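You operate a simulated robot arm through the tools that you are given. There is no shell and no other tool. Be economical: measure what you need, move in short steps, check, and stop when the job is done.

Carry out the task below with a simulated two-armed robot. There is one attempt and no reset: what you move stays moved.

## Task
Pick up the blue oil dropper with one hand, pass it to the other hand and put it in the packing bench scrap tray. Set down upright: blue oil dropper.

The check looks at the end state, three seconds after you hand in, the way a careful person would. Anything else that was tipped, shoved, dropped, spilled or broken makes it a failure.

## Robot
Two 6-joint arms with two-finger parallel grippers on one trunk, on a base that drives. Base frame: it is fixed to the floor where the robot stands at the start and does not move with it; the origin is under the middle of the robot, x ahead of it, y to its left, z up; the surface under the hand at the start is at about z = 860. Readings come in mm, rad, newtons and seconds.
The left shoulder is at the start at [280, 185, 1030], the right one opposite. With the tool pointing down near the work surface each hand reaches from about 560 to 940 mm from the robot's upright axis, wherever it stands, measured 20 degrees to its own side. Places, roughly: packing bench scrap tray (21x15 cm) [1220, -1280, 860]. Payload 1.57 kg a hand.
Tool frame (each hand has its own): the origin (TCP) lies between the finger pads and is the grasp point; the fingertips stand 30 mm ahead of it; z points along the fingers, y is the line along which they close. Largest opening 80 mm; finger width 17, thickness 12; the body of the gripper, 40 by 82 mm, starts 80 mm behind the TCP.
Orientation is told as [roll, pitch, yaw] about the base's x, y, z axes, in that order, counted from this pose: with the fingers straight down and closing along the base's y, the tool's x points along the base's -x, its y along +y and its z along -z.

## Interface
- The arms move only by the tool drive_tool. It takes "left_motion", "right_motion" or both (then of equal length, played together; a hand with none holds still); each is a list of rows, each a list of 3 entries, a list of its own where there are three numbers: the shift along the tool's x, y, z in units of 500 mm (1.0 is 500 mm), then the turn, a rotation vector about the tool's x, y, z in units of 90 degrees (1.0 is 90 degrees), then the closure, from 0 (fully open) to 1 (shut). In form: [[[x, y, z], [wx, wy, wz], gripper], ...]. A call has 1 to 20 rows; each row is the pose to reach, as a shift and turn from the pose commanded when the call began, along the tool's axes at that moment. A call with a number of a shift or a turn outside -1 to 1 is refused whole. A row lasts 0.2 s, in which the tool goes at most 50 mm and 0.15 rad; a call with a longer step from one row to the next is refused whole, and so is a gripper value outside its range. Where a pose cannot be reached the arm comes as near as it can. A force on the tool above 40 N (or 10 N above the force at the start of the call, whichever is more), or a blocked arm, ends the call early, and 0.2 s more pass. Each finger travels about 153 mm/s and halts on what it meets, pressing with about 42 N; the grip force reading is that of the motor and also rises with nothing between the fingers. The clock runs only during rows and for 0.2 s after the last one: add rows that repeat a pose to give the fingers time. The reply holds the time, the measured pose of the TCP, the force on the tool along the base axes, the opening and the grip force, in the units named above and with some noise, with the torque about the TCP (base axes, N m) and any sound that the robot's microphone picked up.
- Cameras (640 x 400 px; columns grow to the right, rows downward): "scene" is now at [227.4, -22, 1473.3]; the picture's right is [-0.42, -0.91, 0.00], its down [-0.61, 0.28, -0.74] and it looks along [0.67, -0.31, -0.67] (base axes); focal length 262 px, centre (320, 200). "left" rides on the left gripper at [72, 7, -122] in its tool frame; the picture's right is [-0.09, 1.00, 0.00], its down [-0.84, -0.08, -0.54] and it looks along [-0.54, -0.05, 0.84] (tool axes); focal length 238 px, centre (320, 200). "right" rides on the right gripper at [72, -7, -122] in its tool frame; the picture's right is [0.09, 1.00, 0.00], its down [-0.84, 0.08, -0.54] and it looks along [-0.54, 0.05, 0.84] (tool axes); focal length 238 px, centre (320, 200). There is no depth. A picture from a camera that has moved, and an enlarged one, comes with that camera's place and axes in the base frame and with its lens. The place of the scene camera against the robot may be out by one fixed shift of up to 18 mm in any direction.
- camera(camera): a new picture of that camera. No time passes.
- lift_body(by): slides the trunk up (or, below 0, down) by that many mm; the arms and the scene camera ride with it, the base frame stays. It gives what a move gives, with no picture.
- base_move(legs): drives the robot by 1 to 6 legs, each [ahead, turn to the left] in mm and rad, along the robot's own axes; the way and the turn of a leg run together, so that a leg with both is an arc; at most 1500 mm and 3.142 rad a leg. The arms and the cameras ride along, it lands a little off, and it stops where it bumps. It gives what a move gives.
- turn_head(pan, tilt): turns the head with the scene camera to pan (to the left, within 1.501 rad either way) and tilt (down, from -0.506 to 1.204), counted from straight ahead of the robot. It gives what a move gives.
- inspect(camera, box): a new picture of the part [left, top, right, bottom] of that camera's present view, enlarged. No time passes.
- finish_job(): hands the job in; it is judged then, once.

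Work in short steps. Places have to be worked out from the pictures, the camera data and where the tool is seen: move nearer, look again, correct. Check each grasp and each placing, and mend what went wrong. You have 120 turns and 108 pictures in all, those below and enlarged ones among them. Open the grippers and draw the arms clear of the work before you hand the job in, unless the task says otherwise; then end with one line.

The tools are called after "Request:" by a JSON object that holds its "api" and its "payload". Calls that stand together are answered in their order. drive_tool: Moves the arms, as the interface text tells. Its arguments: {"type":"object","properties":{"left_motion":{"type":"array"},"right_motion":{"type":"array"}},"required":[]} The other tools are called the same way: lift_body (by) slides the trunk up or down; base_move (legs) drives the base; turn_head (pan, tilt) turns the head that bears the scene camera; camera (camera) takes a picture; inspect (camera, box) takes an enlarged picture of a part of a camera's view; finish_job () hands the job in.

At the start:

```text
clock: 0.0
left_eef_pos: [603.5, 85.6, 1114.4]
left_tool_rot: [-0.001, 0.001, 0.0]
left_force: [-0.2, 0.3, 0.3]
left_ft_torque: [-0.03, -0.04, 0.0]
left_width: 79.9
left_grip_force: 0.1
right_eef_pos: [504.2, -341.4, 1191.8]
right_tool_rot: [0.0, -0.001, 0.0]
right_force: [-0.4, 0.2, 0.3]
right_ft_torque: [0.0, 0.0, 0.0]
right_width: 79.9
right_grip_force: 0.1
trunk travel left (down, up): [-725.0, 265.0]
robot x, y, heading: [-4.8, 1.1, 0.002]
head pan, tilt: [-0.433, 0.738]
```

scene: 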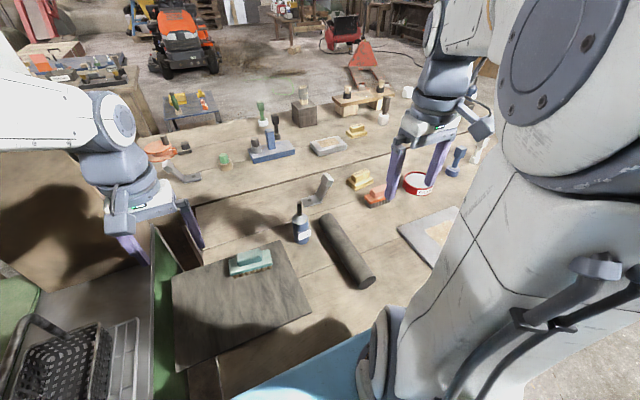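
right: 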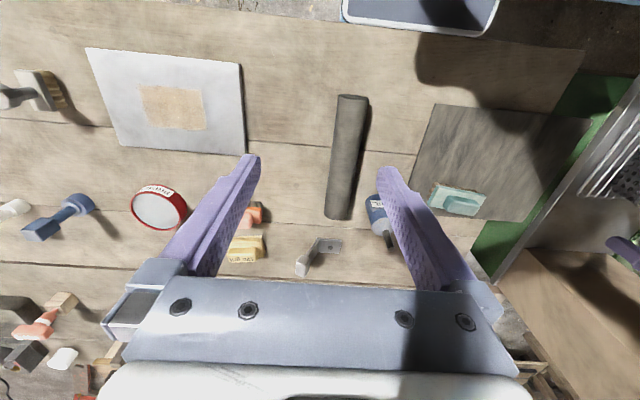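
left: 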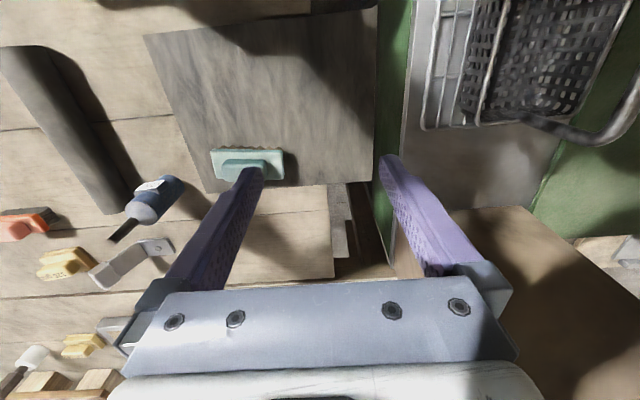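

The blue bottle with a dark spout near scene (302,225) is probably the dropper, at about (700,-180). I'll look closer.

Request:
{"api": "inspect", "payload": {"camera": "scene", "box": [240, 160, 400, 260]}}

Request:
{"api": "inspect", "payload": {"camera": "right", "box": [280, 160, 480, 285]}}

Request:
{"api": "turn_head", "payload": {"pan": -0.9, "tilt": 0.6}}

```text
4.00 times, centred on (320, 210) of scene
camera zoom: at [227.4, -22.0, 1473.3], right [-0.42, -0.91, 0.0], down [-0.61, 0.28, -0.74], along [0.67, -0.31, -0.67], focal length 1046 px, centre (320, 160)
```

zoom: 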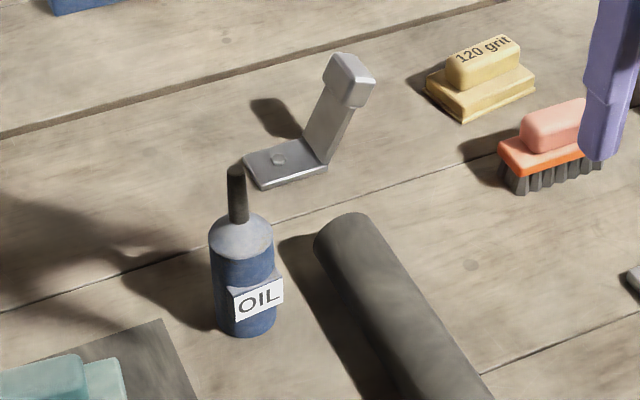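

```text
3.20 times, centred on (380, 222) of right
camera zoom: at [431.3, -347.8, 1313.2], right [-0.09, 1.0, 0.0], down [0.84, 0.08, 0.54], along [0.54, 0.05, -0.84], focal length 763 px, centre (128, 128)
```

zoom: 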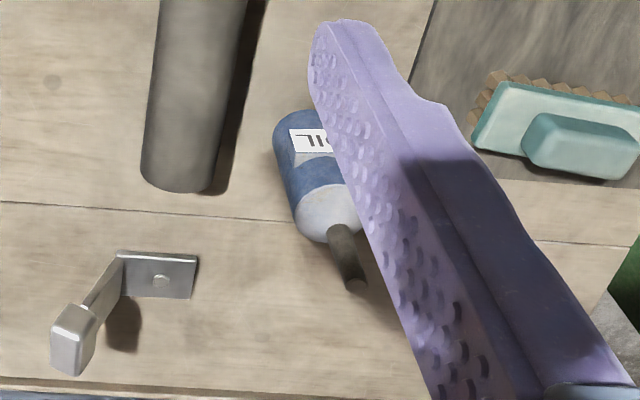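

```text
clock: 0.9
left_eef_pos: [603.7, 84.1, 1115.1]
left_tool_rot: [0.0, 0.001, 0.0]
left_force: [0.4, -0.4, -0.6]
left_ft_torque: [0.01, 0.01, -0.01]
left_width: 79.9
left_grip_force: 0.1
right_eef_pos: [504.6, -341.1, 1189.5]
right_tool_rot: [0.002, 0.0, 0.0]
right_force: [-0.7, 0.1, 0.3]
right_ft_torque: [0.03, -0.03, 0.03]
right_width: 79.8
right_grip_force: 0.1
trunk travel left (down, up): [-725.0, 265.0]
robot x, y, heading: [-3.3, 1.8, 0.006]
head pan, tilt: [-0.901, 0.6]
```

That is the oil dropper, standing upright with a body about 48 mm across. Next I look towards the packing bench.

Request:
{"api": "camera", "payload": {"camera": "scene"}}

Request:
{"api": "turn_head", "payload": {"pan": -1.4, "tilt": 0.5}}

Request:
{"api": "camera", "payload": {"camera": "scene"}}

```text
102 pictures are left
camera scene: at [206.7, -56.3, 1485.1], right [-0.78, -0.62, 0.0], down [-0.35, 0.44, -0.82], along [0.51, -0.65, -0.57], focal length 262 px, centre (320, 200)
```

scene: 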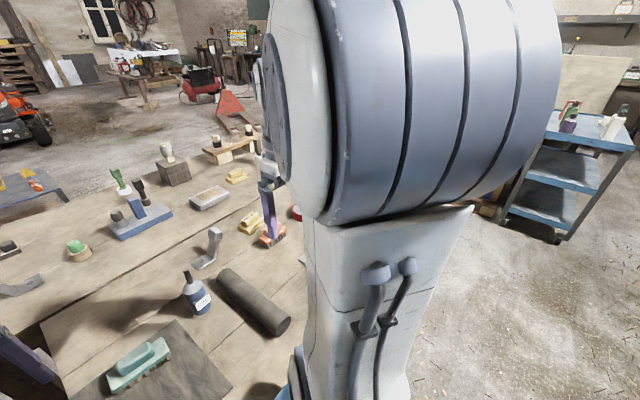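

```text
clock: 1.8
left_eef_pos: [603.2, 84.2, 1115.0]
left_tool_rot: [0.001, 0.001, 0.0]
left_force: [-0.7, -0.2, 0.2]
left_ft_torque: [0.03, 0.03, -0.02]
left_width: 80.4
left_grip_force: 0.1
right_eef_pos: [504.1, -340.8, 1191.6]
right_tool_rot: [0.001, -0.001, 0.002]
right_force: [0.0, 0.1, 0.4]
right_ft_torque: [0.0, 0.02, 0.02]
right_width: 79.5
right_grip_force: 0.1
trunk travel left (down, up): [-725.0, 265.0]
robot x, y, heading: [0.8, 0.7, -0.001]
head pan, tilt: [-1.4, 0.499]
```

```text
101 pictures are left
camera scene: at [167.3, -76.7, 1494.2], right [-0.99, -0.17, 0.0], down [-0.08, 0.47, -0.88], along [0.15, -0.86, -0.48], focal length 262 px, centre (320, 200)
```

scene: 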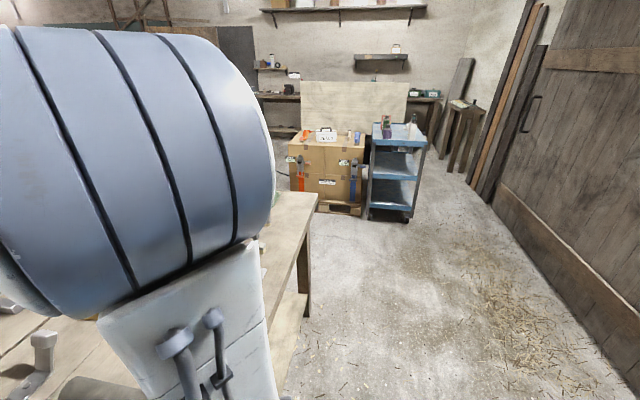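

The bottle stands at about (712,-190), with a body about 84 mm high and 150 mm overall. The plan is a tilted side grasp low on the body with the left hand, then a top-down handover to the right hand. First I yaw the left hand by -42° and shift it over while it is still high.

Request:
{"api": "drive_tool", "payload": {"left_motion": [[[0, -0.04, 0], [0, 0, 0.0667], 0], [[0, -0.08, 0], [0, 0, 0.1333], 0], [[0, -0.12, 0], [0, 0, 0.2], 0], [[0, -0.16, 0], [0, 0, 0.2667], 0], [[0, -0.2, 0], [0, 0, 0.3333], 0], [[0, -0.24, 0], [0, 0, 0.4], 0], [[0, -0.28, 0], [0, 0, 0.4667], 0], [[0, -0.28, 0], [0, 0, 0.4667], 0]]}}

Request:
{"api": "turn_head", "payload": {"pan": -0.4, "tilt": 0.75}}

Request:
{"api": "camera", "payload": {"camera": "left"}}

```text
clock: 3.6
left_eef_pos: [602.9, -53.7, 1114.3]
left_tool_rot: [0.001, -0.001, -0.734]
left_force: [-1.0, 0.9, 0.2]
left_ft_torque: [-0.02, 0.02, 0.0]
left_width: 79.9
left_grip_force: 0.2
right_eef_pos: [504.4, -341.6, 1191.0]
right_tool_rot: [0.001, 0.0, 0.0]
right_force: [-0.1, -1.1, 0.4]
right_ft_torque: [0.01, 0.03, 0.0]
right_width: 80.0
right_grip_force: 0.1
trunk travel left (down, up): [-725.0, 265.0]
robot x, y, heading: [3.0, -2.1, 0.004]
head pan, tilt: [-1.4, 0.499]
```

```text
clock: 4.9
left_eef_pos: [603.0, -55.0, 1114.8]
left_tool_rot: [0.001, 0.0, -0.733]
left_force: [-0.2, 0.4, 0.9]
left_ft_torque: [0.0, -0.02, -0.01]
left_width: 79.9
left_grip_force: 0.0
right_eef_pos: [503.8, -342.3, 1190.6]
right_tool_rot: [-0.001, 0.0, 0.001]
right_force: [-0.1, 0.2, -1.2]
right_ft_torque: [0.0, 0.0, -0.01]
right_width: 80.0
right_grip_force: 0.1
trunk travel left (down, up): [-725.0, 265.0]
robot x, y, heading: [-0.4, -0.6, 0.001]
head pan, tilt: [-0.4, 0.75]
```

```text
100 pictures are left
camera left: at [553.9, -1.2, 1237.3], right [0.73, 0.68, 0.0], down [0.57, -0.62, 0.54], along [0.37, -0.4, -0.84], focal length 238 px, centre (320, 200)
```

left: 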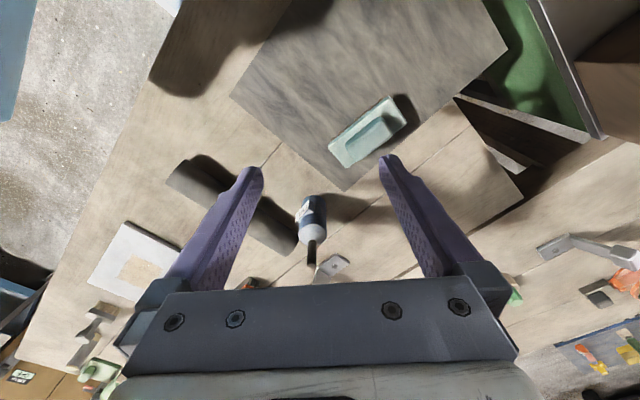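

Two views agree that the bottle axis is at (714,-191). Now I tilt the left tool 50° forward and go to a standoff 130 mm back along the approach line.

Request:
{"api": "drive_tool", "payload": {"left_motion": [[[-0.0156, -0.0067, 0.0317], [0, -0.0695, 0], 0], [[-0.0313, -0.0134, 0.0634], [0, -0.1389, 0], 0], [[-0.0469, -0.0201, 0.0951], [0, -0.2084, 0], 0], [[-0.0625, -0.0268, 0.1268], [0, -0.2778, 0], 0], [[-0.0781, -0.0335, 0.1585], [0, -0.3473, 0], 0], [[-0.0938, -0.0402, 0.1902], [0, -0.4167, 0], 0], [[-0.1094, -0.0469, 0.2219], [0, -0.4862, 0], 0], [[-0.125, -0.0536, 0.2536], [0, -0.5556, 0], 0], [[-0.125, -0.0536, 0.2536], [0, -0.5556, 0], 0]]}}

Request:
{"api": "camera", "payload": {"camera": "left"}}

Request:
{"api": "camera", "payload": {"camera": "scene"}}

```text
clock: 6.9
left_eef_pos: [631.0, -117.1, 988.3]
left_tool_rot: [0.001, -0.873, -0.733]
left_force: [0.0, -0.9, 0.6]
left_ft_torque: [-0.02, 0.02, -0.02]
left_width: 79.8
left_grip_force: 0.0
left hand out of reach, approached as far as the arm can: row 6
right_eef_pos: [504.0, -340.4, 1191.5]
right_tool_rot: [0.001, 0.001, -0.002]
right_force: [-0.9, -0.4, -0.8]
right_ft_torque: [-0.01, -0.01, -0.02]
right_width: 79.9
right_grip_force: 0.1
trunk travel left (down, up): [-725.0, 265.0]
robot x, y, heading: [3.0, 2.1, -0.003]
head pan, tilt: [-0.4, 0.75]
```

```text
99 pictures are left
camera left: at [531.5, -17.7, 1011.9], right [0.71, 0.7, 0.07], down [0.04, -0.14, 0.99], along [0.7, -0.7, -0.13], focal length 238 px, centre (320, 200)
```

left: 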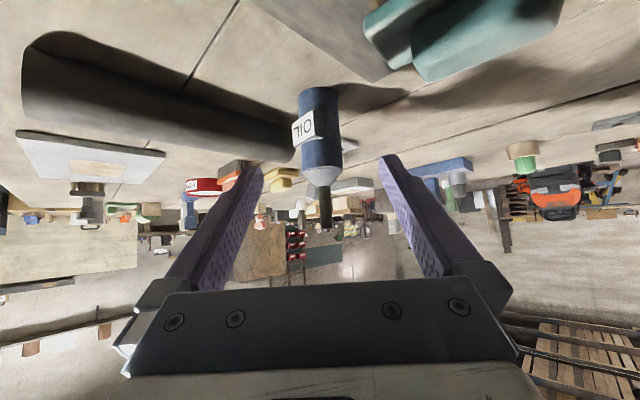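

```text
98 pictures are left
camera scene: at [228.2, -19.4, 1472.3], right [-0.39, -0.92, 0.0], down [-0.63, 0.27, -0.73], along [0.67, -0.28, -0.68], focal length 262 px, centre (320, 200)
```

scene: 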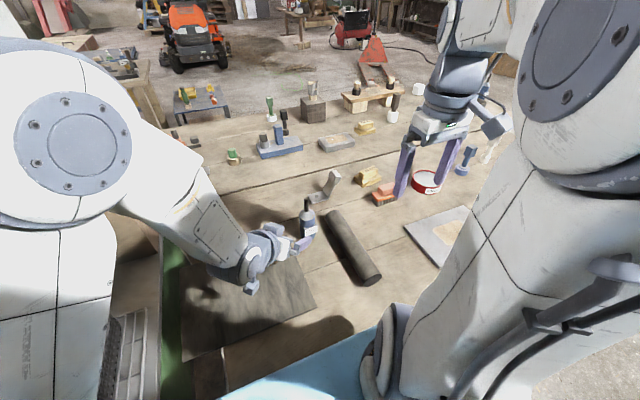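

The bottle is centred between the fingers and the axis is confirmed at (713,-190). I advance 90 mm and check.

Request:
{"api": "drive_tool", "payload": {"left_motion": [[[0, 0, 0.045], [0, 0, 0], 0], [[0, 0, 0.09], [0, 0, 0], 0], [[0, 0, 0.135], [0, 0, 0], 0], [[0, 0, 0.18], [0, 0, 0], 0], [[0, 0, 0.18], [0, 0, 0], 0]]}}

Request:
{"api": "camera", "payload": {"camera": "left"}}

Request:
{"api": "inspect", "payload": {"camera": "scene", "box": [200, 160, 400, 285]}}

```text
clock: 8.1
left_eef_pos: [682.4, -164.3, 930.7]
left_tool_rot: [0.001, -0.873, -0.731]
left_force: [0.5, 0.3, -0.6]
left_ft_torque: [-0.02, 0.01, 0.01]
left_width: 80.3
left_grip_force: 0.0
right_eef_pos: [505.2, -342.7, 1189.6]
right_tool_rot: [0.0, 0.001, 0.002]
right_force: [0.2, 0.6, 0.2]
right_ft_torque: [0.03, -0.01, 0.01]
right_width: 80.0
right_grip_force: 0.0
trunk travel left (down, up): [-725.0, 265.0]
robot x, y, heading: [-0.6, 2.2, -0.004]
head pan, tilt: [-0.4, 0.75]
```

```text
97 pictures are left
camera left: at [582.7, -64.8, 954.9], right [0.71, 0.7, 0.07], down [0.04, -0.14, 0.99], along [0.7, -0.7, -0.13], focal length 238 px, centre (320, 200)
```

left: 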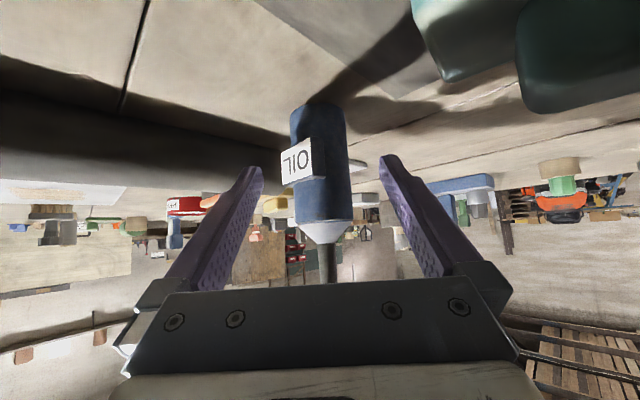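

```text
3.20 times, centred on (300, 222) of scene
camera zoom: at [228.2, -19.4, 1472.3], right [-0.39, -0.92, 0.0], down [-0.63, 0.27, -0.73], along [0.67, -0.28, -0.68], focal length 837 px, centre (384, 128)
```

zoom: 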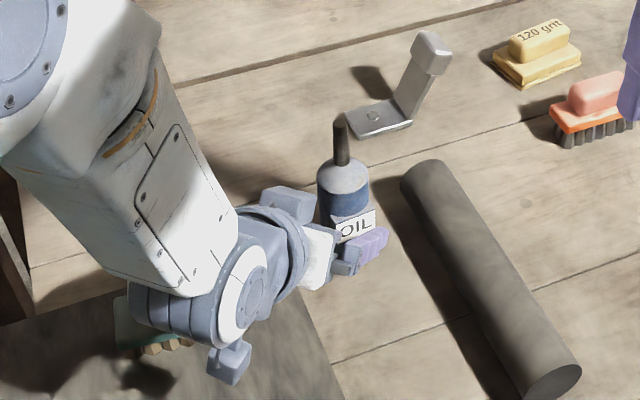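

Still clear of everything. I advance the last 40 mm and close.

Request:
{"api": "drive_tool", "payload": {"left_motion": [[[0, 0, 0.04], [0, 0, 0], 0], [[0, 0, 0.08], [0, 0, 0], 0], [[0, 0, 0.08], [0, 0, 0], 0], [[0, 0, 0.08], [0, 0, 0], 0.5], [[0, 0, 0.08], [0, 0, 0], 0.7], [[0, 0, 0.08], [0, 0, 0], 0.7], [[0, 0, 0.08], [0, 0, 0], 0.7]]}}

Request:
{"api": "camera", "payload": {"camera": "left"}}

Request:
{"api": "inspect", "payload": {"camera": "scene", "box": [200, 160, 400, 285]}}

```text
clock: 9.7
left_eef_pos: [705.5, -183.1, 904.5]
left_tool_rot: [-0.001, -0.872, -0.733]
left_force: [-0.6, -0.7, 0.0]
left_ft_torque: [0.0, -0.05, 0.01]
left_width: 43.8
left_grip_force: 42.2
right_eef_pos: [503.5, -341.9, 1190.9]
right_tool_rot: [0.001, 0.0, -0.001]
right_force: [-0.2, -0.8, 0.1]
right_ft_torque: [0.02, 0.02, 0.0]
right_width: 79.9
right_grip_force: 0.1
trunk travel left (down, up): [-725.0, 265.0]
robot x, y, heading: [-0.0, 3.8, 0.0]
head pan, tilt: [-0.4, 0.75]
```

```text
95 pictures are left
camera left: at [606.1, -85.2, 929.3], right [0.71, 0.7, 0.07], down [0.04, -0.14, 0.99], along [0.7, -0.7, -0.13], focal length 238 px, centre (320, 200)
```

left: 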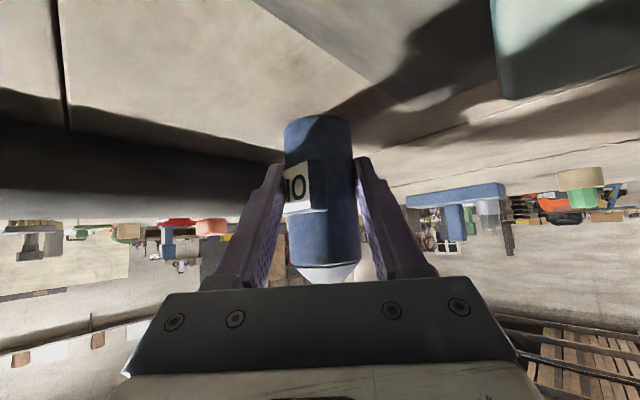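

```text
3.20 times, centred on (300, 222) of scene
camera zoom: at [228.1, -19.4, 1472.3], right [-0.39, -0.92, 0.0], down [-0.63, 0.27, -0.73], along [0.67, -0.28, -0.68], focal length 837 px, centre (384, 128)
```

zoom: 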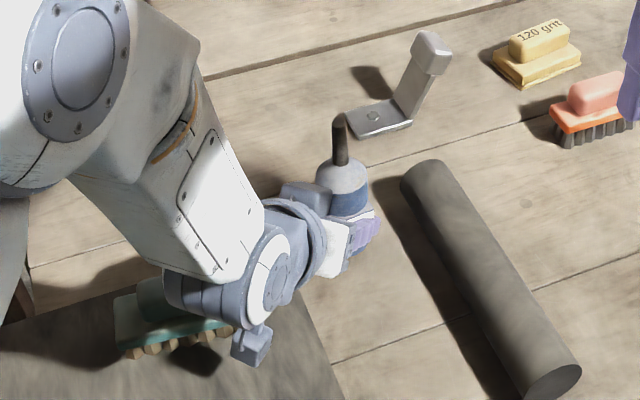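

Gripped (43.8 mm, 42 N). I lift straight up 140 mm.

Request:
{"api": "drive_tool", "payload": {"left_motion": [[[-0.0306, 0, -0.0257], [0, 0, 0], 0.7], [[-0.0612, 0, -0.0514], [0, 0, 0], 0.7], [[-0.0918, 0, -0.0771], [0, 0, 0], 0.7], [[-0.1224, 0, -0.1029], [0, 0, 0], 0.7], [[-0.153, 0, -0.1286], [0, 0, 0], 0.7], [[-0.1836, 0, -0.1543], [0, 0, 0], 0.7], [[-0.2142, 0, -0.18], [0, 0, 0], 0.7], [[-0.2142, 0, -0.18], [0, 0, 0], 0.7]]}}

Request:
{"api": "camera", "payload": {"camera": "left"}}

Request:
{"api": "camera", "payload": {"camera": "right"}}

Request:
{"api": "camera", "payload": {"camera": "scene"}}

```text
clock: 11.5
left_eef_pos: [706.5, -184.1, 1044.5]
left_tool_rot: [0.0, -0.873, -0.734]
left_force: [-0.1, -0.2, -1.6]
left_ft_torque: [0.04, 0.01, -0.02]
left_width: 43.9
left_grip_force: 42.2
right_eef_pos: [504.2, -342.9, 1191.3]
right_tool_rot: [-0.001, -0.002, -0.001]
right_force: [-0.1, 0.3, -0.2]
right_ft_torque: [-0.01, 0.01, -0.01]
right_width: 80.0
right_grip_force: 0.1
trunk travel left (down, up): [-725.0, 265.0]
robot x, y, heading: [-1.0, -2.9, -0.003]
head pan, tilt: [-0.4, 0.75]
```

```text
93 pictures are left
camera left: at [606.7, -84.6, 1068.4], right [0.71, 0.7, 0.07], down [0.04, -0.14, 0.99], along [0.7, -0.7, -0.13], focal length 238 px, centre (320, 200)
```

left: 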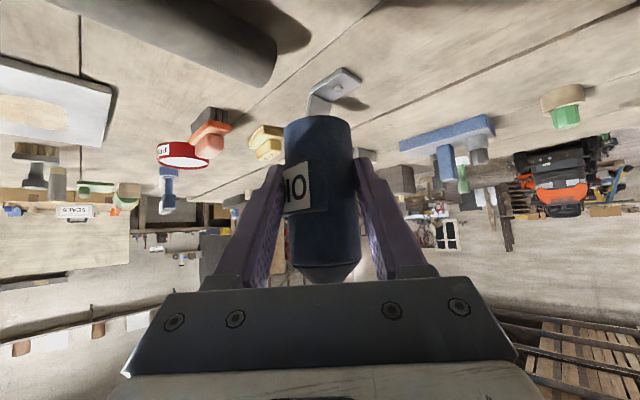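

```text
92 pictures are left
camera right: at [431.3, -347.8, 1313.1], right [-0.09, 1.0, 0.0], down [0.84, 0.08, 0.54], along [0.54, 0.05, -0.84], focal length 238 px, centre (320, 200)
```

right: 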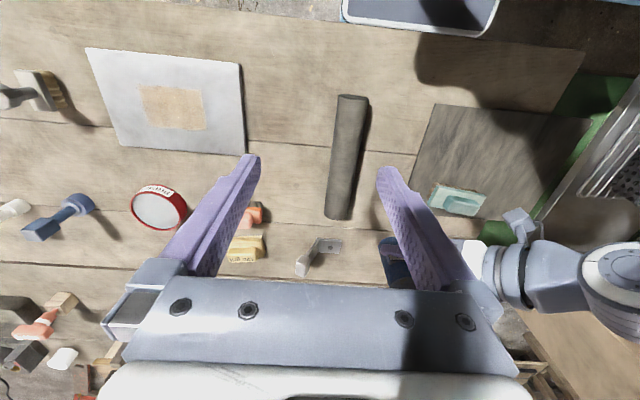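

```text
91 pictures are left
camera scene: at [228.0, -19.3, 1472.3], right [-0.39, -0.92, 0.0], down [-0.63, 0.27, -0.73], along [0.67, -0.28, -0.68], focal length 262 px, centre (320, 200)
```

scene: 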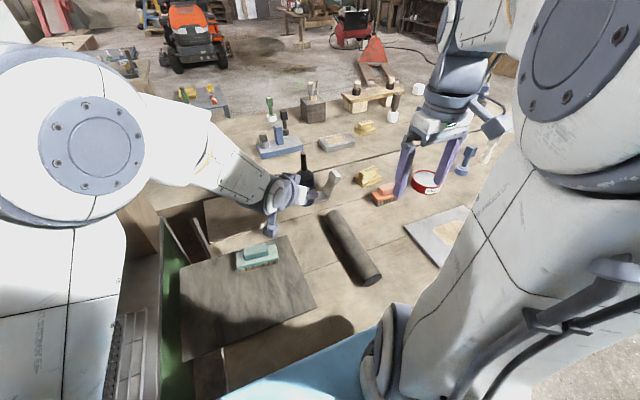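

The bottle hangs upright, with its base at about z=1000 and its axis at about (715,-192). I bring the right hand up nearby, yawed +48° so that it closes along the left hand's approach line, and opened to 64 mm.

Request:
{"api": "drive_tool", "payload": {"right_motion": [[[-0.0389, 0.0231, -0.0111], [0, 0, -0.0762], 0.2], [[-0.0777, 0.0463, -0.0223], [0, 0, -0.1524], 0.2], [[-0.1166, 0.0694, -0.0334], [0, 0, -0.2286], 0.2], [[-0.1554, 0.0926, -0.0446], [0, 0, -0.3047], 0.2], [[-0.1943, 0.1157, -0.0557], [0, 0, -0.3809], 0.2], [[-0.2331, 0.1389, -0.0669], [0, 0, -0.4571], 0.2], [[-0.272, 0.162, -0.078], [0, 0, -0.5333], 0.2], [[-0.272, 0.162, -0.078], [0, 0, -0.5333], 0.2]]}}

Request:
{"api": "camera", "payload": {"camera": "right"}}

Request:
{"api": "camera", "payload": {"camera": "scene"}}

```text
clock: 13.3
left_eef_pos: [706.2, -184.0, 1044.0]
left_tool_rot: [0.0, -0.873, -0.732]
left_force: [0.0, 0.0, -2.2]
left_ft_torque: [0.03, 0.02, 0.04]
left_width: 44.1
left_grip_force: 42.1
right_eef_pos: [641.7, -260.0, 1228.6]
right_tool_rot: [-0.001, -0.001, 0.839]
right_force: [-0.7, 0.4, -0.6]
right_ft_torque: [0.0, 0.03, -0.02]
right_width: 63.9
right_grip_force: 0.0
trunk travel left (down, up): [-725.0, 265.0]
robot x, y, heading: [0.3, -0.3, 0.002]
head pan, tilt: [-0.4, 0.75]
```

```text
90 pictures are left
camera right: at [597.0, -318.3, 1351.2], right [-0.8, 0.6, 0.0], down [0.5, 0.67, 0.54], along [0.32, 0.44, -0.84], focal length 238 px, centre (320, 200)
```

right: 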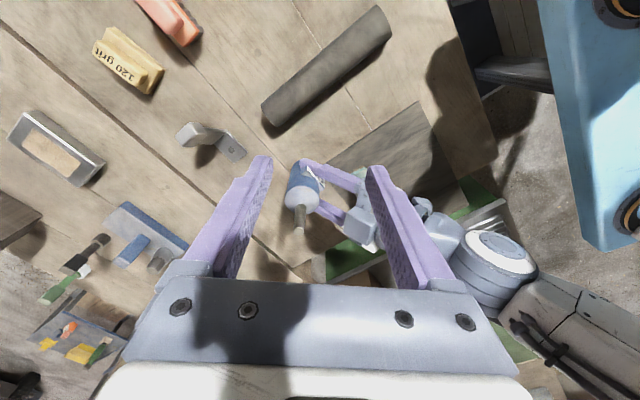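

```text
89 pictures are left
camera scene: at [228.3, -19.3, 1472.2], right [-0.39, -0.92, 0.0], down [-0.63, 0.27, -0.73], along [0.67, -0.28, -0.68], focal length 262 px, centre (320, 200)
```

scene: 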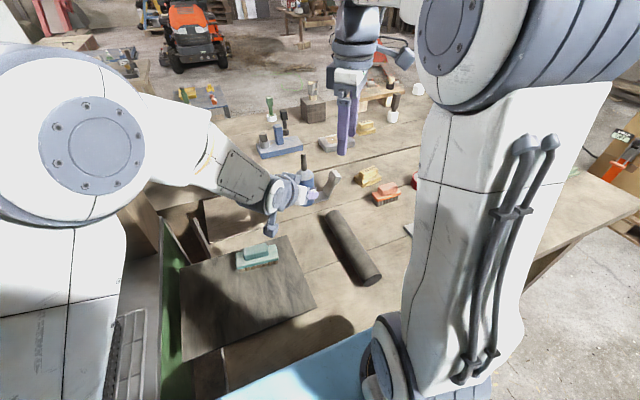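

The right camera puts the nozzle at about (714,-195), which agrees. I move directly above it, tips still clear.

Request:
{"api": "drive_tool", "payload": {"right_motion": [[[-0.049, -0.005, 0.004], [0, 0, 0], 0.2], [[-0.098, -0.01, 0.008], [0, 0, 0], 0.2], [[-0.147, -0.015, 0.012], [0, 0, 0], 0.2], [[-0.196, -0.02, 0.016], [0, 0, 0], 0.2], [[-0.196, -0.02, 0.016], [0, 0, 0], 0.2]]}}

Request:
{"api": "camera", "payload": {"camera": "right"}}

Request:
{"api": "inspect", "payload": {"camera": "scene", "box": [220, 60, 420, 260]}}

Request:
{"api": "camera", "payload": {"camera": "left"}}

```text
clock: 14.5
left_eef_pos: [705.6, -183.2, 1043.9]
left_tool_rot: [-0.001, -0.872, -0.734]
left_force: [0.5, 0.3, -1.6]
left_ft_torque: [0.07, 0.03, 0.01]
left_width: 43.8
left_grip_force: 41.7
right_eef_pos: [714.3, -194.0, 1220.4]
right_tool_rot: [0.0, 0.0, 0.836]
right_force: [0.3, 0.7, -0.5]
right_ft_torque: [0.0, 0.05, -0.01]
right_width: 64.1
right_grip_force: 0.0
trunk travel left (down, up): [-725.0, 265.0]
robot x, y, heading: [-0.7, -2.0, 0.003]
head pan, tilt: [-0.4, 0.75]
```

```text
88 pictures are left
camera right: at [669.5, -252.2, 1343.2], right [-0.8, 0.6, 0.0], down [0.5, 0.67, 0.54], along [0.32, 0.43, -0.84], focal length 238 px, centre (320, 200)
```

right: 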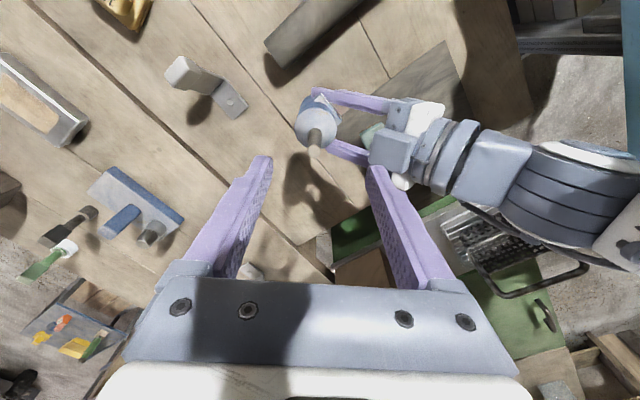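

```text
2.00 times, centred on (320, 160) of scene
camera zoom: at [228.3, -19.3, 1472.2], right [-0.39, -0.92, 0.0], down [-0.63, 0.27, -0.73], along [0.67, -0.28, -0.68], focal length 523 px, centre (320, 280)
```

zoom: 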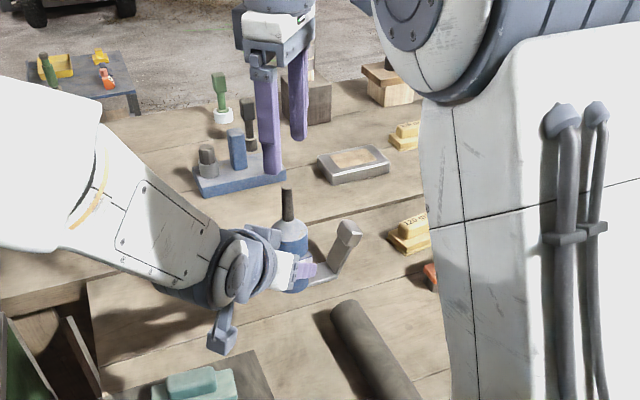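

```text
86 pictures are left
camera left: at [607.0, -84.6, 1068.1], right [0.71, 0.7, 0.07], down [0.04, -0.14, 0.99], along [0.7, -0.7, -0.13], focal length 238 px, centre (320, 200)
```

left: 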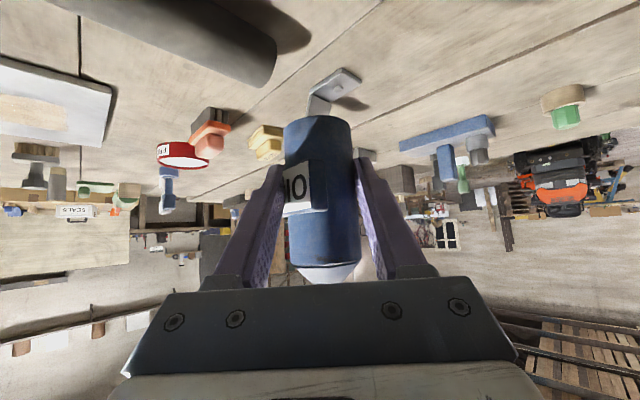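

There is a box-like protrusion on top of the left gripper near where the right finger will descend, so I zoom in.

Request:
{"api": "inspect", "payload": {"camera": "right", "box": [270, 70, 470, 195]}}

Request:
{"api": "inspect", "payload": {"camera": "scene", "box": [270, 140, 350, 220]}}

```text
3.20 times, centred on (370, 132) of right
camera zoom: at [669.5, -252.2, 1343.2], right [-0.8, 0.6, 0.0], down [0.5, 0.67, 0.54], along [0.32, 0.43, -0.84], focal length 763 px, centre (160, 416)
```

zoom: 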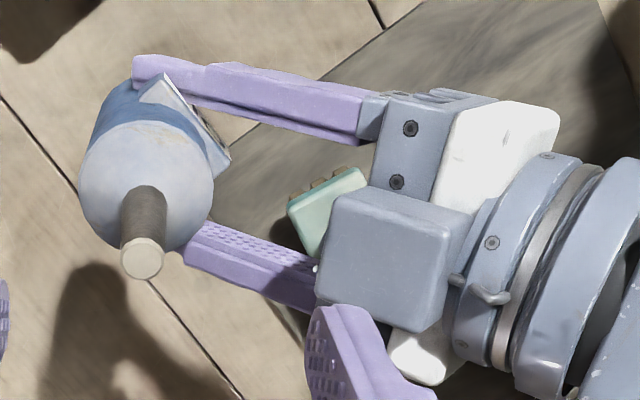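

```text
5.00 times, centred on (310, 180) of scene
camera zoom: at [228.3, -19.3, 1472.2], right [-0.39, -0.92, 0.0], down [-0.63, 0.27, -0.73], along [0.67, -0.28, -0.68], focal length 1308 px, centre (370, 300)
```

zoom: 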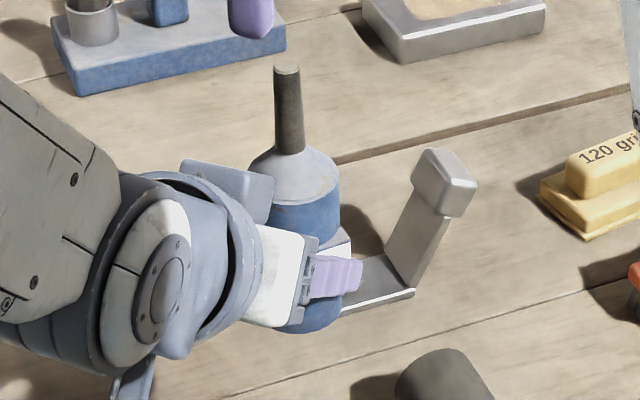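

The protrusion's front edge is about 50 mm behind the bottle axis. With the hand opened to 60 mm and shifted 3 mm forward, the rear finger should clear it by about 11 mm. I lower it partway.

Request:
{"api": "drive_tool", "payload": {"right_motion": [[[0, -0.006, 0], [0, 0, 0], 0.25], [[0, -0.006, 0.04], [0, 0, 0], 0.25], [[0, -0.006, 0.08], [0, 0, 0], 0.25], [[0, -0.006, 0.12], [0, 0, 0], 0.25], [[0, -0.006, 0.15], [0, 0, 0], 0.25], [[0, -0.006, 0.15], [0, 0, 0], 0.25]]}}

Request:
{"api": "camera", "payload": {"camera": "right"}}

Request:
{"api": "inspect", "payload": {"camera": "scene", "box": [250, 100, 370, 220]}}

```text
clock: 15.9
left_eef_pos: [706.8, -183.3, 1044.0]
left_tool_rot: [0.0, -0.873, -0.733]
left_force: [0.0, -0.2, -2.3]
left_ft_torque: [0.02, 0.0, 0.0]
left_width: 43.8
left_grip_force: 41.8
right_eef_pos: [716.9, -196.7, 1144.6]
right_tool_rot: [0.001, -0.001, 0.837]
right_force: [0.3, -0.3, -0.2]
right_ft_torque: [-0.02, 0.03, 0.02]
right_width: 60.1
right_grip_force: 0.1
trunk travel left (down, up): [-725.0, 265.0]
robot x, y, heading: [-2.0, 0.6, 0.003]
head pan, tilt: [-0.4, 0.75]
```

```text
83 pictures are left
camera right: at [672.0, -254.3, 1267.3], right [-0.8, 0.6, 0.0], down [0.5, 0.67, 0.54], along [0.32, 0.43, -0.84], focal length 238 px, centre (320, 200)
```

right: 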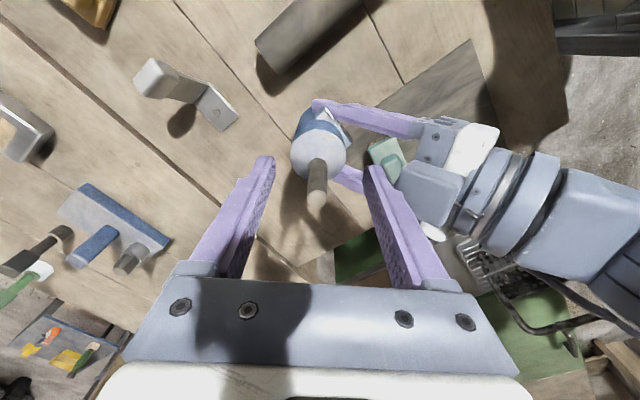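

```text
3.33 times, centred on (310, 160) of scene
camera zoom: at [228.2, -19.3, 1472.3], right [-0.39, -0.92, 0.0], down [-0.63, 0.27, -0.73], along [0.67, -0.28, -0.68], focal length 872 px, centre (353, 333)
```

zoom: 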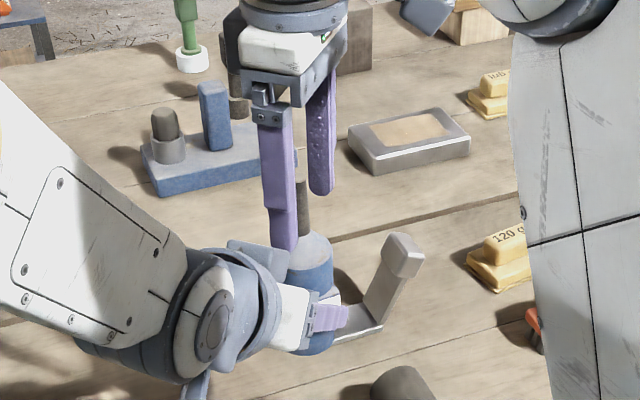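

Request:
{"api": "inspect", "payload": {"camera": "right", "box": [260, 90, 460, 215]}}

```text
3.20 times, centred on (360, 152) of right
camera zoom: at [672.0, -254.3, 1267.3], right [-0.8, 0.6, 0.0], down [0.5, 0.67, 0.54], along [0.32, 0.43, -0.84], focal length 763 px, centre (192, 352)
```

zoom: 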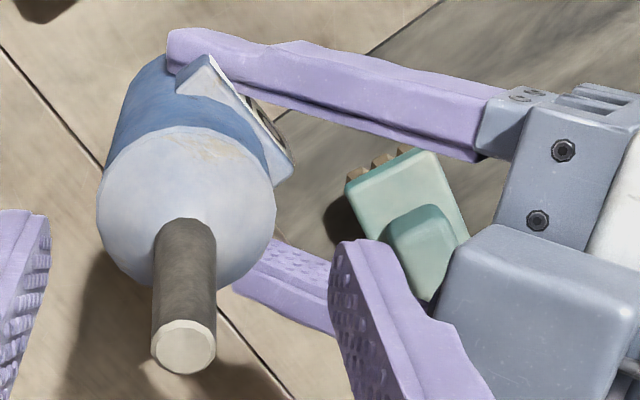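

The rear finger has clearance to the protrusion and the nozzle is centred. I descend the remaining ~57 mm slowly.

Request:
{"api": "drive_tool", "payload": {"right_motion": [[[0, 0, 0.025], [0, 0, 0], 0.25], [[0, 0, 0.05], [0, 0, 0], 0.25], [[0, 0, 0.075], [0, 0, 0], 0.25], [[0, 0, 0.095], [0, 0, 0], 0.25], [[0, 0, 0.115], [0, 0, 0], 0.25], [[0, 0, 0.115], [0, 0, 0], 0.25]]}}

Request:
{"api": "camera", "payload": {"camera": "right"}}

Request:
{"api": "camera", "payload": {"camera": "left"}}

Request:
{"api": "inspect", "payload": {"camera": "scene", "box": [250, 100, 370, 220]}}

```text
clock: 17.3
left_eef_pos: [706.3, -183.1, 1044.0]
left_tool_rot: [-0.001, -0.874, -0.732]
left_force: [0.5, 0.7, -2.1]
left_ft_torque: [0.01, 0.01, 0.01]
left_width: 43.7
left_grip_force: 41.6
right_eef_pos: [715.1, -197.6, 1087.8]
right_tool_rot: [0.001, 0.001, 0.838]
right_force: [0.6, 0.1, 0.1]
right_ft_torque: [0.01, 0.0, 0.0]
right_width: 59.9
right_grip_force: 0.1
trunk travel left (down, up): [-725.0, 265.0]
robot x, y, heading: [-2.0, -4.7, 0.003]
head pan, tilt: [-0.4, 0.75]
```

```text
80 pictures are left
camera right: at [671.3, -254.1, 1210.7], right [-0.8, 0.6, 0.0], down [0.5, 0.67, 0.54], along [0.32, 0.43, -0.84], focal length 238 px, centre (320, 200)
```

right: 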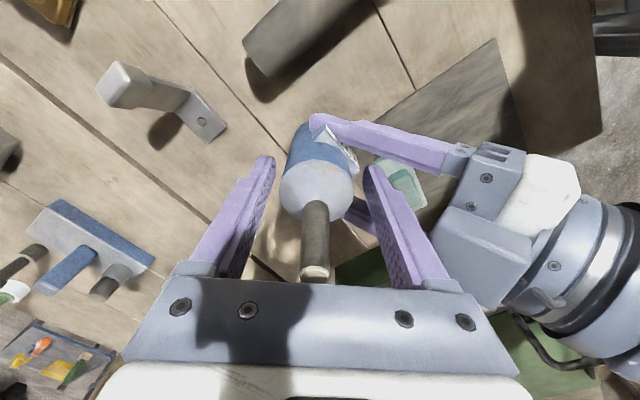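

```text
79 pictures are left
camera left: at [606.9, -84.7, 1068.1], right [0.71, 0.7, 0.07], down [0.04, -0.14, 0.99], along [0.7, -0.7, -0.13], focal length 238 px, centre (320, 200)
```

left: 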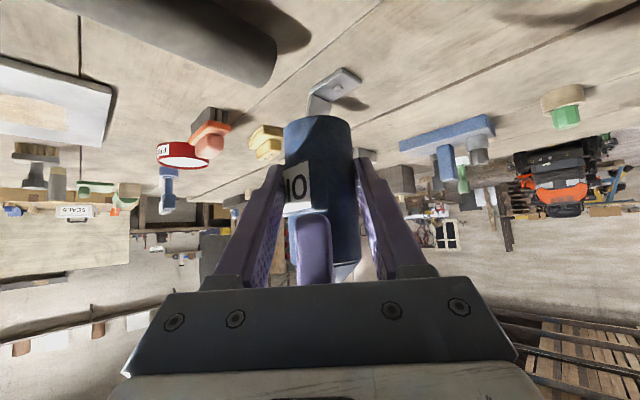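

```text
3.33 times, centred on (310, 160) of scene
camera zoom: at [228.2, -19.3, 1472.3], right [-0.39, -0.92, 0.0], down [-0.63, 0.27, -0.73], along [0.67, -0.28, -0.68], focal length 872 px, centre (353, 333)
```

zoom: 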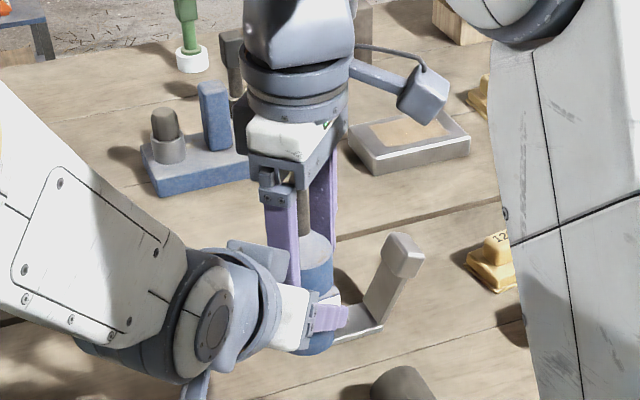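

The left view shows the right finger's tip is about 6 mm off-centre sideways and close to the label's edge. I shift 5 mm over, rise 3 mm, then close.

Request:
{"api": "drive_tool", "payload": {"right_motion": [[[-0.005, 0, -0.003], [0, 0, 0], 0.25], [[-0.01, 0, -0.006], [0, 0, 0], 0.25], [[-0.01, 0, -0.006], [0, 0, 0], 0.35], [[-0.01, 0, -0.006], [0, 0, 0], 0.4], [[-0.01, 0, -0.006], [0, 0, 0], 0.45], [[-0.01, 0, -0.006], [0, 0, 0], 0.7], [[-0.01, 0, -0.006], [0, 0, 0], 0.7], [[-0.01, 0, -0.006], [0, 0, 0], 0.7]]}}

Request:
{"api": "camera", "payload": {"camera": "left"}}

Request:
{"api": "camera", "payload": {"camera": "right"}}

```text
clock: 19.1
left_eef_pos: [705.6, -183.5, 1043.2]
left_tool_rot: [0.001, -0.869, -0.733]
left_force: [-18.9, 15.5, 8.8]
left_ft_torque: [-0.32, -0.76, 0.03]
left_width: 44.0
left_grip_force: 42.0
right_eef_pos: [719.4, -193.2, 1091.8]
right_tool_rot: [-0.005, -0.001, 0.838]
right_force: [19.5, -16.7, -9.3]
right_ft_torque: [-0.56, -0.27, 0.01]
right_width: 44.1
right_grip_force: 42.3
trunk travel left (down, up): [-725.0, 265.0]
robot x, y, heading: [1.0, -3.9, 0.001]
head pan, tilt: [-0.4, 0.75]
```

```text
77 pictures are left
camera left: at [606.7, -84.4, 1068.2], right [0.71, 0.7, 0.07], down [0.04, -0.14, 0.99], along [0.7, -0.7, -0.13], focal length 238 px, centre (320, 200)
```

left: 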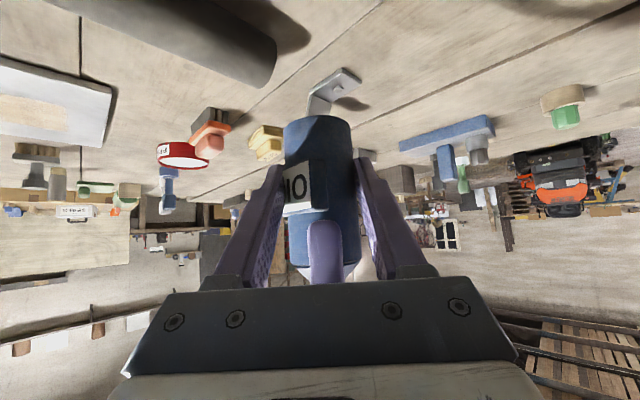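

```text
76 pictures are left
camera right: at [675.0, -250.8, 1214.0], right [-0.8, 0.6, 0.0], down [0.5, 0.67, 0.54], along [0.33, 0.43, -0.84], focal length 238 px, centre (320, 200)
```

right: 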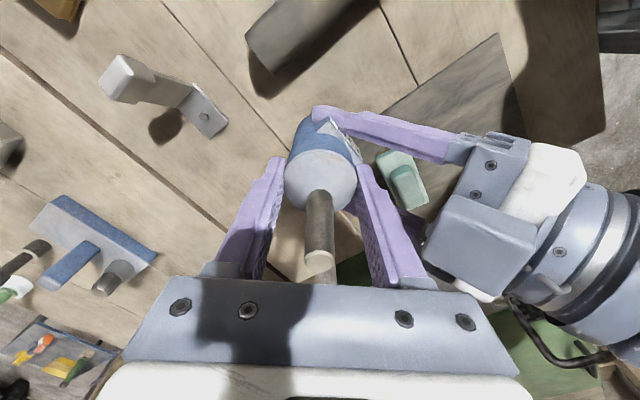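

Both hands hold it (44 mm each) with ~25 N between them. I ease the right hand 2 mm forward, then open the left.

Request:
{"api": "drive_tool", "payload": {"left_motion": [[[0, 0, 0], [0, 0, 0], 0.7], [[0, 0, 0], [0, 0, 0], 0.7], [[0, 0, 0], [0, 0, 0], 0.3], [[0, 0, 0], [0, 0, 0], 0], [[0, 0, 0], [0, 0, 0], 0], [[0, 0, 0], [0, 0, 0], 0]], "right_motion": [[[0, -0.002, 0], [0, 0, 0], 0.7], [[0, -0.004, 0], [0, 0, 0], 0.7], [[0, -0.004, 0], [0, 0, 0], 0.7], [[0, -0.004, 0], [0, 0, 0], 0.7], [[0, -0.004, 0], [0, 0, 0], 0.7], [[0, -0.004, 0], [0, 0, 0], 0.7]]}}

Request:
{"api": "camera", "payload": {"camera": "left"}}

```text
clock: 20.5
left_eef_pos: [706.1, -183.4, 1043.6]
left_tool_rot: [0.001, -0.873, -0.732]
left_force: [-0.7, 0.2, -0.2]
left_ft_torque: [-0.01, 0.03, 0.01]
left_width: 80.1
left_grip_force: 0.2
right_eef_pos: [719.5, -193.9, 1093.1]
right_tool_rot: [0.0, 0.0, 0.838]
right_force: [0.4, -0.3, -0.1]
right_ft_torque: [-0.01, 0.0, 0.0]
right_width: 43.8
right_grip_force: 42.3
trunk travel left (down, up): [-725.0, 265.0]
robot x, y, heading: [-0.1, -1.3, 0.005]
head pan, tilt: [-0.4, 0.75]
```

```text
75 pictures are left
camera left: at [606.9, -84.7, 1068.2], right [0.71, 0.7, 0.07], down [0.04, -0.14, 0.99], along [0.7, -0.7, -0.13], focal length 238 px, centre (320, 200)
```

left: 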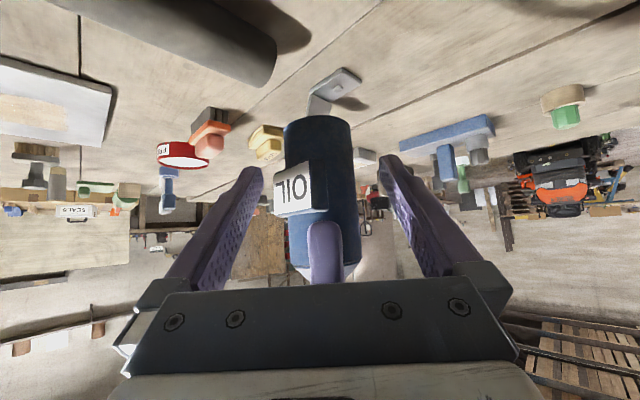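

The right hand holds it alone and upright. I withdraw the left hand back along its axis.

Request:
{"api": "drive_tool", "payload": {"left_motion": [[[0, 0, -0.05], [0, 0, 0], 0], [[0, 0, -0.1], [0, 0, 0], 0], [[0, 0, -0.15], [0, 0, 0], 0], [[0, 0, -0.2], [0, 0, 0], 0], [[0, 0, -0.25], [0, 0, 0], 0], [[0, 0, -0.3], [0, 0, 0], 0], [[0, 0, -0.3], [0, 0, 0], 0]]}}

Request:
{"api": "camera", "payload": {"camera": "left"}}

Request:
{"api": "camera", "payload": {"camera": "scene"}}

```text
clock: 22.1
left_eef_pos: [622.1, -107.2, 1141.0]
left_tool_rot: [0.0, -0.873, -0.734]
left_force: [-0.6, 0.5, -0.1]
left_ft_torque: [0.01, 0.02, 0.0]
left_width: 80.1
left_grip_force: 0.1
right_eef_pos: [720.0, -193.8, 1091.1]
right_tool_rot: [0.001, -0.001, 0.837]
right_force: [-0.1, -0.8, 0.7]
right_ft_torque: [-0.02, -0.01, 0.0]
right_width: 43.8
right_grip_force: 41.9
trunk travel left (down, up): [-725.0, 265.0]
robot x, y, heading: [-0.4, -3.3, 0.001]
head pan, tilt: [-0.4, 0.75]
```

```text
74 pictures are left
camera left: at [522.0, -8.6, 1165.3], right [0.71, 0.7, 0.07], down [0.04, -0.14, 0.99], along [0.7, -0.7, -0.13], focal length 238 px, centre (320, 200)
```

left: 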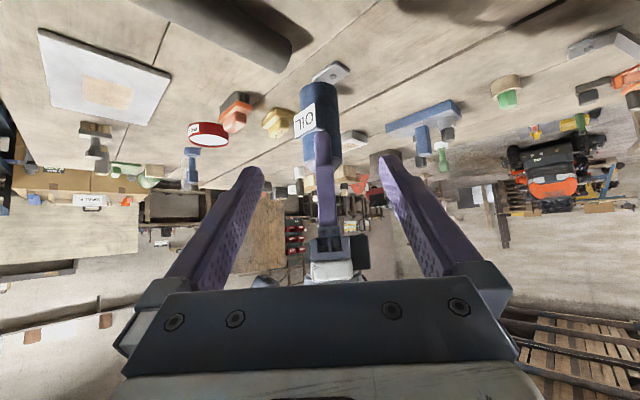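

```text
73 pictures are left
camera scene: at [228.0, -19.2, 1472.3], right [-0.39, -0.92, 0.0], down [-0.63, 0.27, -0.73], along [0.67, -0.28, -0.68], focal length 262 px, centre (320, 200)
```

scene: 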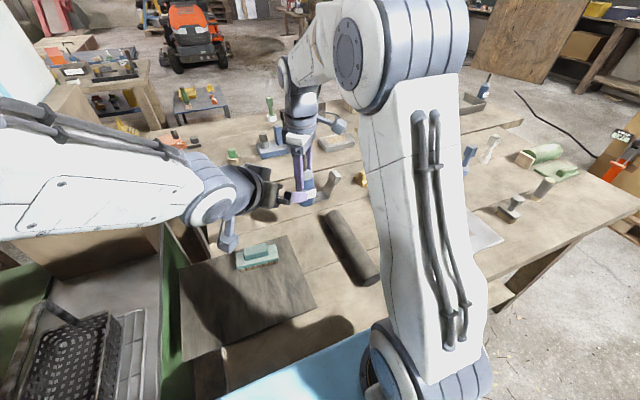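

The left hand is clear. I untilt and move it back out to the left, while raising the right hand with the bottle 110 mm.

Request:
{"api": "drive_tool", "payload": {"left_motion": [[[0.0117, 0.0243, -0.0273], [0, 0.0617, 0], 0], [[0.0233, 0.0487, -0.0547], [0, 0.1235, 0], 0], [[0.035, 0.073, -0.082], [0, 0.1852, 0], 0], [[0.0467, 0.0973, -0.1093], [0, 0.2469, 0], 0], [[0.0583, 0.1217, -0.1367], [0, 0.3087, 0], 0], [[0.07, 0.146, -0.164], [0, 0.3704, 0], 0], [[0.0817, 0.1703, -0.1913], [0, 0.4321, 0], 0], [[0.0933, 0.1947, -0.2187], [0, 0.4939, 0], 0], [[0.105, 0.219, -0.246], [0, 0.5556, 0], 0]], "right_motion": [[[0, 0, -0.0244], [0, 0, 0], 0.7], [[0, 0, -0.0489], [0, 0, 0], 0.7], [[0, 0, -0.0733], [0, 0, 0], 0.7], [[0, 0, -0.0978], [0, 0, 0], 0.7], [[0, 0, -0.1222], [0, 0, 0], 0.7], [[0, 0, -0.1467], [0, 0, 0], 0.7], [[0, 0, -0.1711], [0, 0, 0], 0.7], [[0, 0, -0.1956], [0, 0, 0], 0.7], [[0, 0, -0.22], [0, 0, 0], 0.7]]}}

Request:
{"api": "turn_head", "payload": {"pan": -0.75, "tilt": 0.45}}

Request:
{"api": "camera", "payload": {"camera": "scene"}}

```text
clock: 24.1
left_eef_pos: [599.7, 59.8, 1180.3]
left_tool_rot: [0.002, 0.001, -0.735]
left_force: [-0.5, -0.3, -0.2]
left_ft_torque: [0.0, 0.01, 0.0]
left_width: 79.9
left_grip_force: 0.0
left hand out of reach, approached as far as the arm can: row 1, 2
right_eef_pos: [721.8, -193.6, 1202.3]
right_tool_rot: [0.001, 0.0, 0.839]
right_force: [-0.4, 0.4, -1.4]
right_ft_torque: [0.03, 0.03, 0.0]
right_width: 43.7
right_grip_force: 42.2
trunk travel left (down, up): [-725.0, 265.0]
robot x, y, heading: [-0.3, -3.0, 0.001]
head pan, tilt: [-0.4, 0.75]
```

```text
clock: 24.9
left_eef_pos: [598.8, 59.0, 1180.9]
left_tool_rot: [0.0, 0.001, -0.732]
left_force: [-0.1, -0.6, -0.7]
left_ft_torque: [-0.02, -0.02, 0.02]
left_width: 79.8
left_grip_force: 0.0
right_eef_pos: [721.3, -193.8, 1202.0]
right_tool_rot: [0.0, -0.001, 0.836]
right_force: [0.9, -0.6, -2.7]
right_ft_torque: [0.01, -0.01, 0.03]
right_width: 43.8
right_grip_force: 42.3
trunk travel left (down, up): [-725.0, 265.0]
robot x, y, heading: [-1.5, -3.1, -0.004]
head pan, tilt: [-0.75, 0.45]
```

```text
72 pictures are left
camera scene: at [219.1, -49.7, 1498.6], right [-0.68, -0.73, 0.0], down [-0.32, 0.3, -0.9], along [0.66, -0.61, -0.44], focal length 262 px, centre (320, 200)
```

scene: 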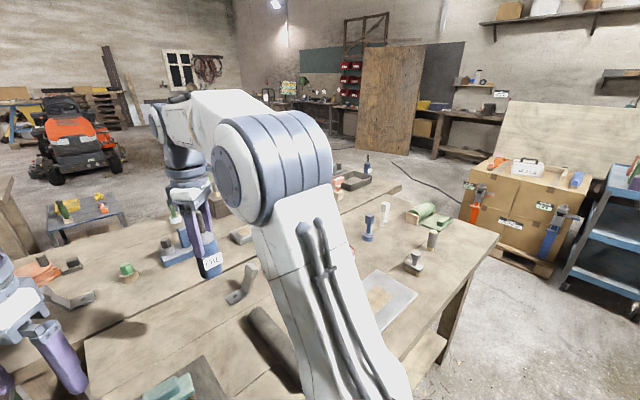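

I zoom in to understand the bench layout around the tray.

Request:
{"api": "inspect", "payload": {"camera": "scene", "box": [300, 130, 520, 268]}}

```text
2.90 times, centred on (410, 199) of scene
camera zoom: at [219.1, -49.7, 1498.6], right [-0.68, -0.73, 0.0], down [-0.32, 0.3, -0.9], along [0.66, -0.61, -0.44], focal length 758 px, centre (59, 203)
```

zoom: 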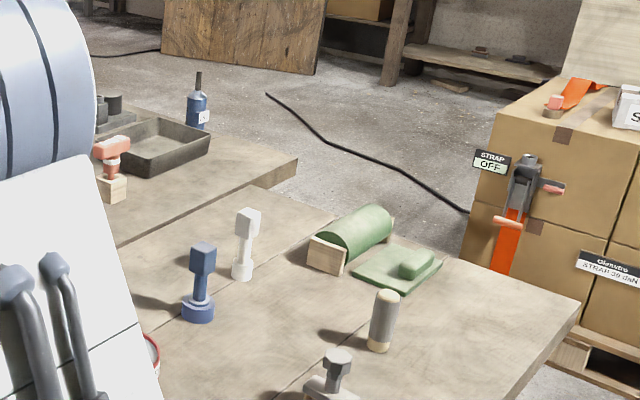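

A second blue bottle stands beyond the tray. I zoom in on it.

Request:
{"api": "inspect", "payload": {"camera": "scene", "box": [330, 145, 380, 195]}}

```text
8.00 times, centred on (355, 170) of scene
camera zoom: at [219.1, -49.7, 1498.6], right [-0.68, -0.73, 0.0], down [-0.32, 0.3, -0.9], along [0.66, -0.61, -0.44], focal length 2092 px, centre (40, 440)
```

zoom: 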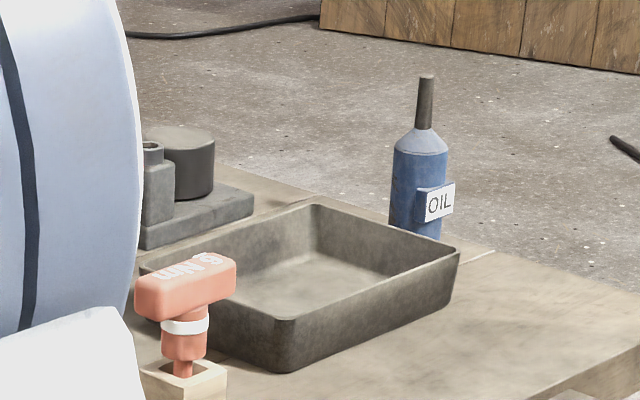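

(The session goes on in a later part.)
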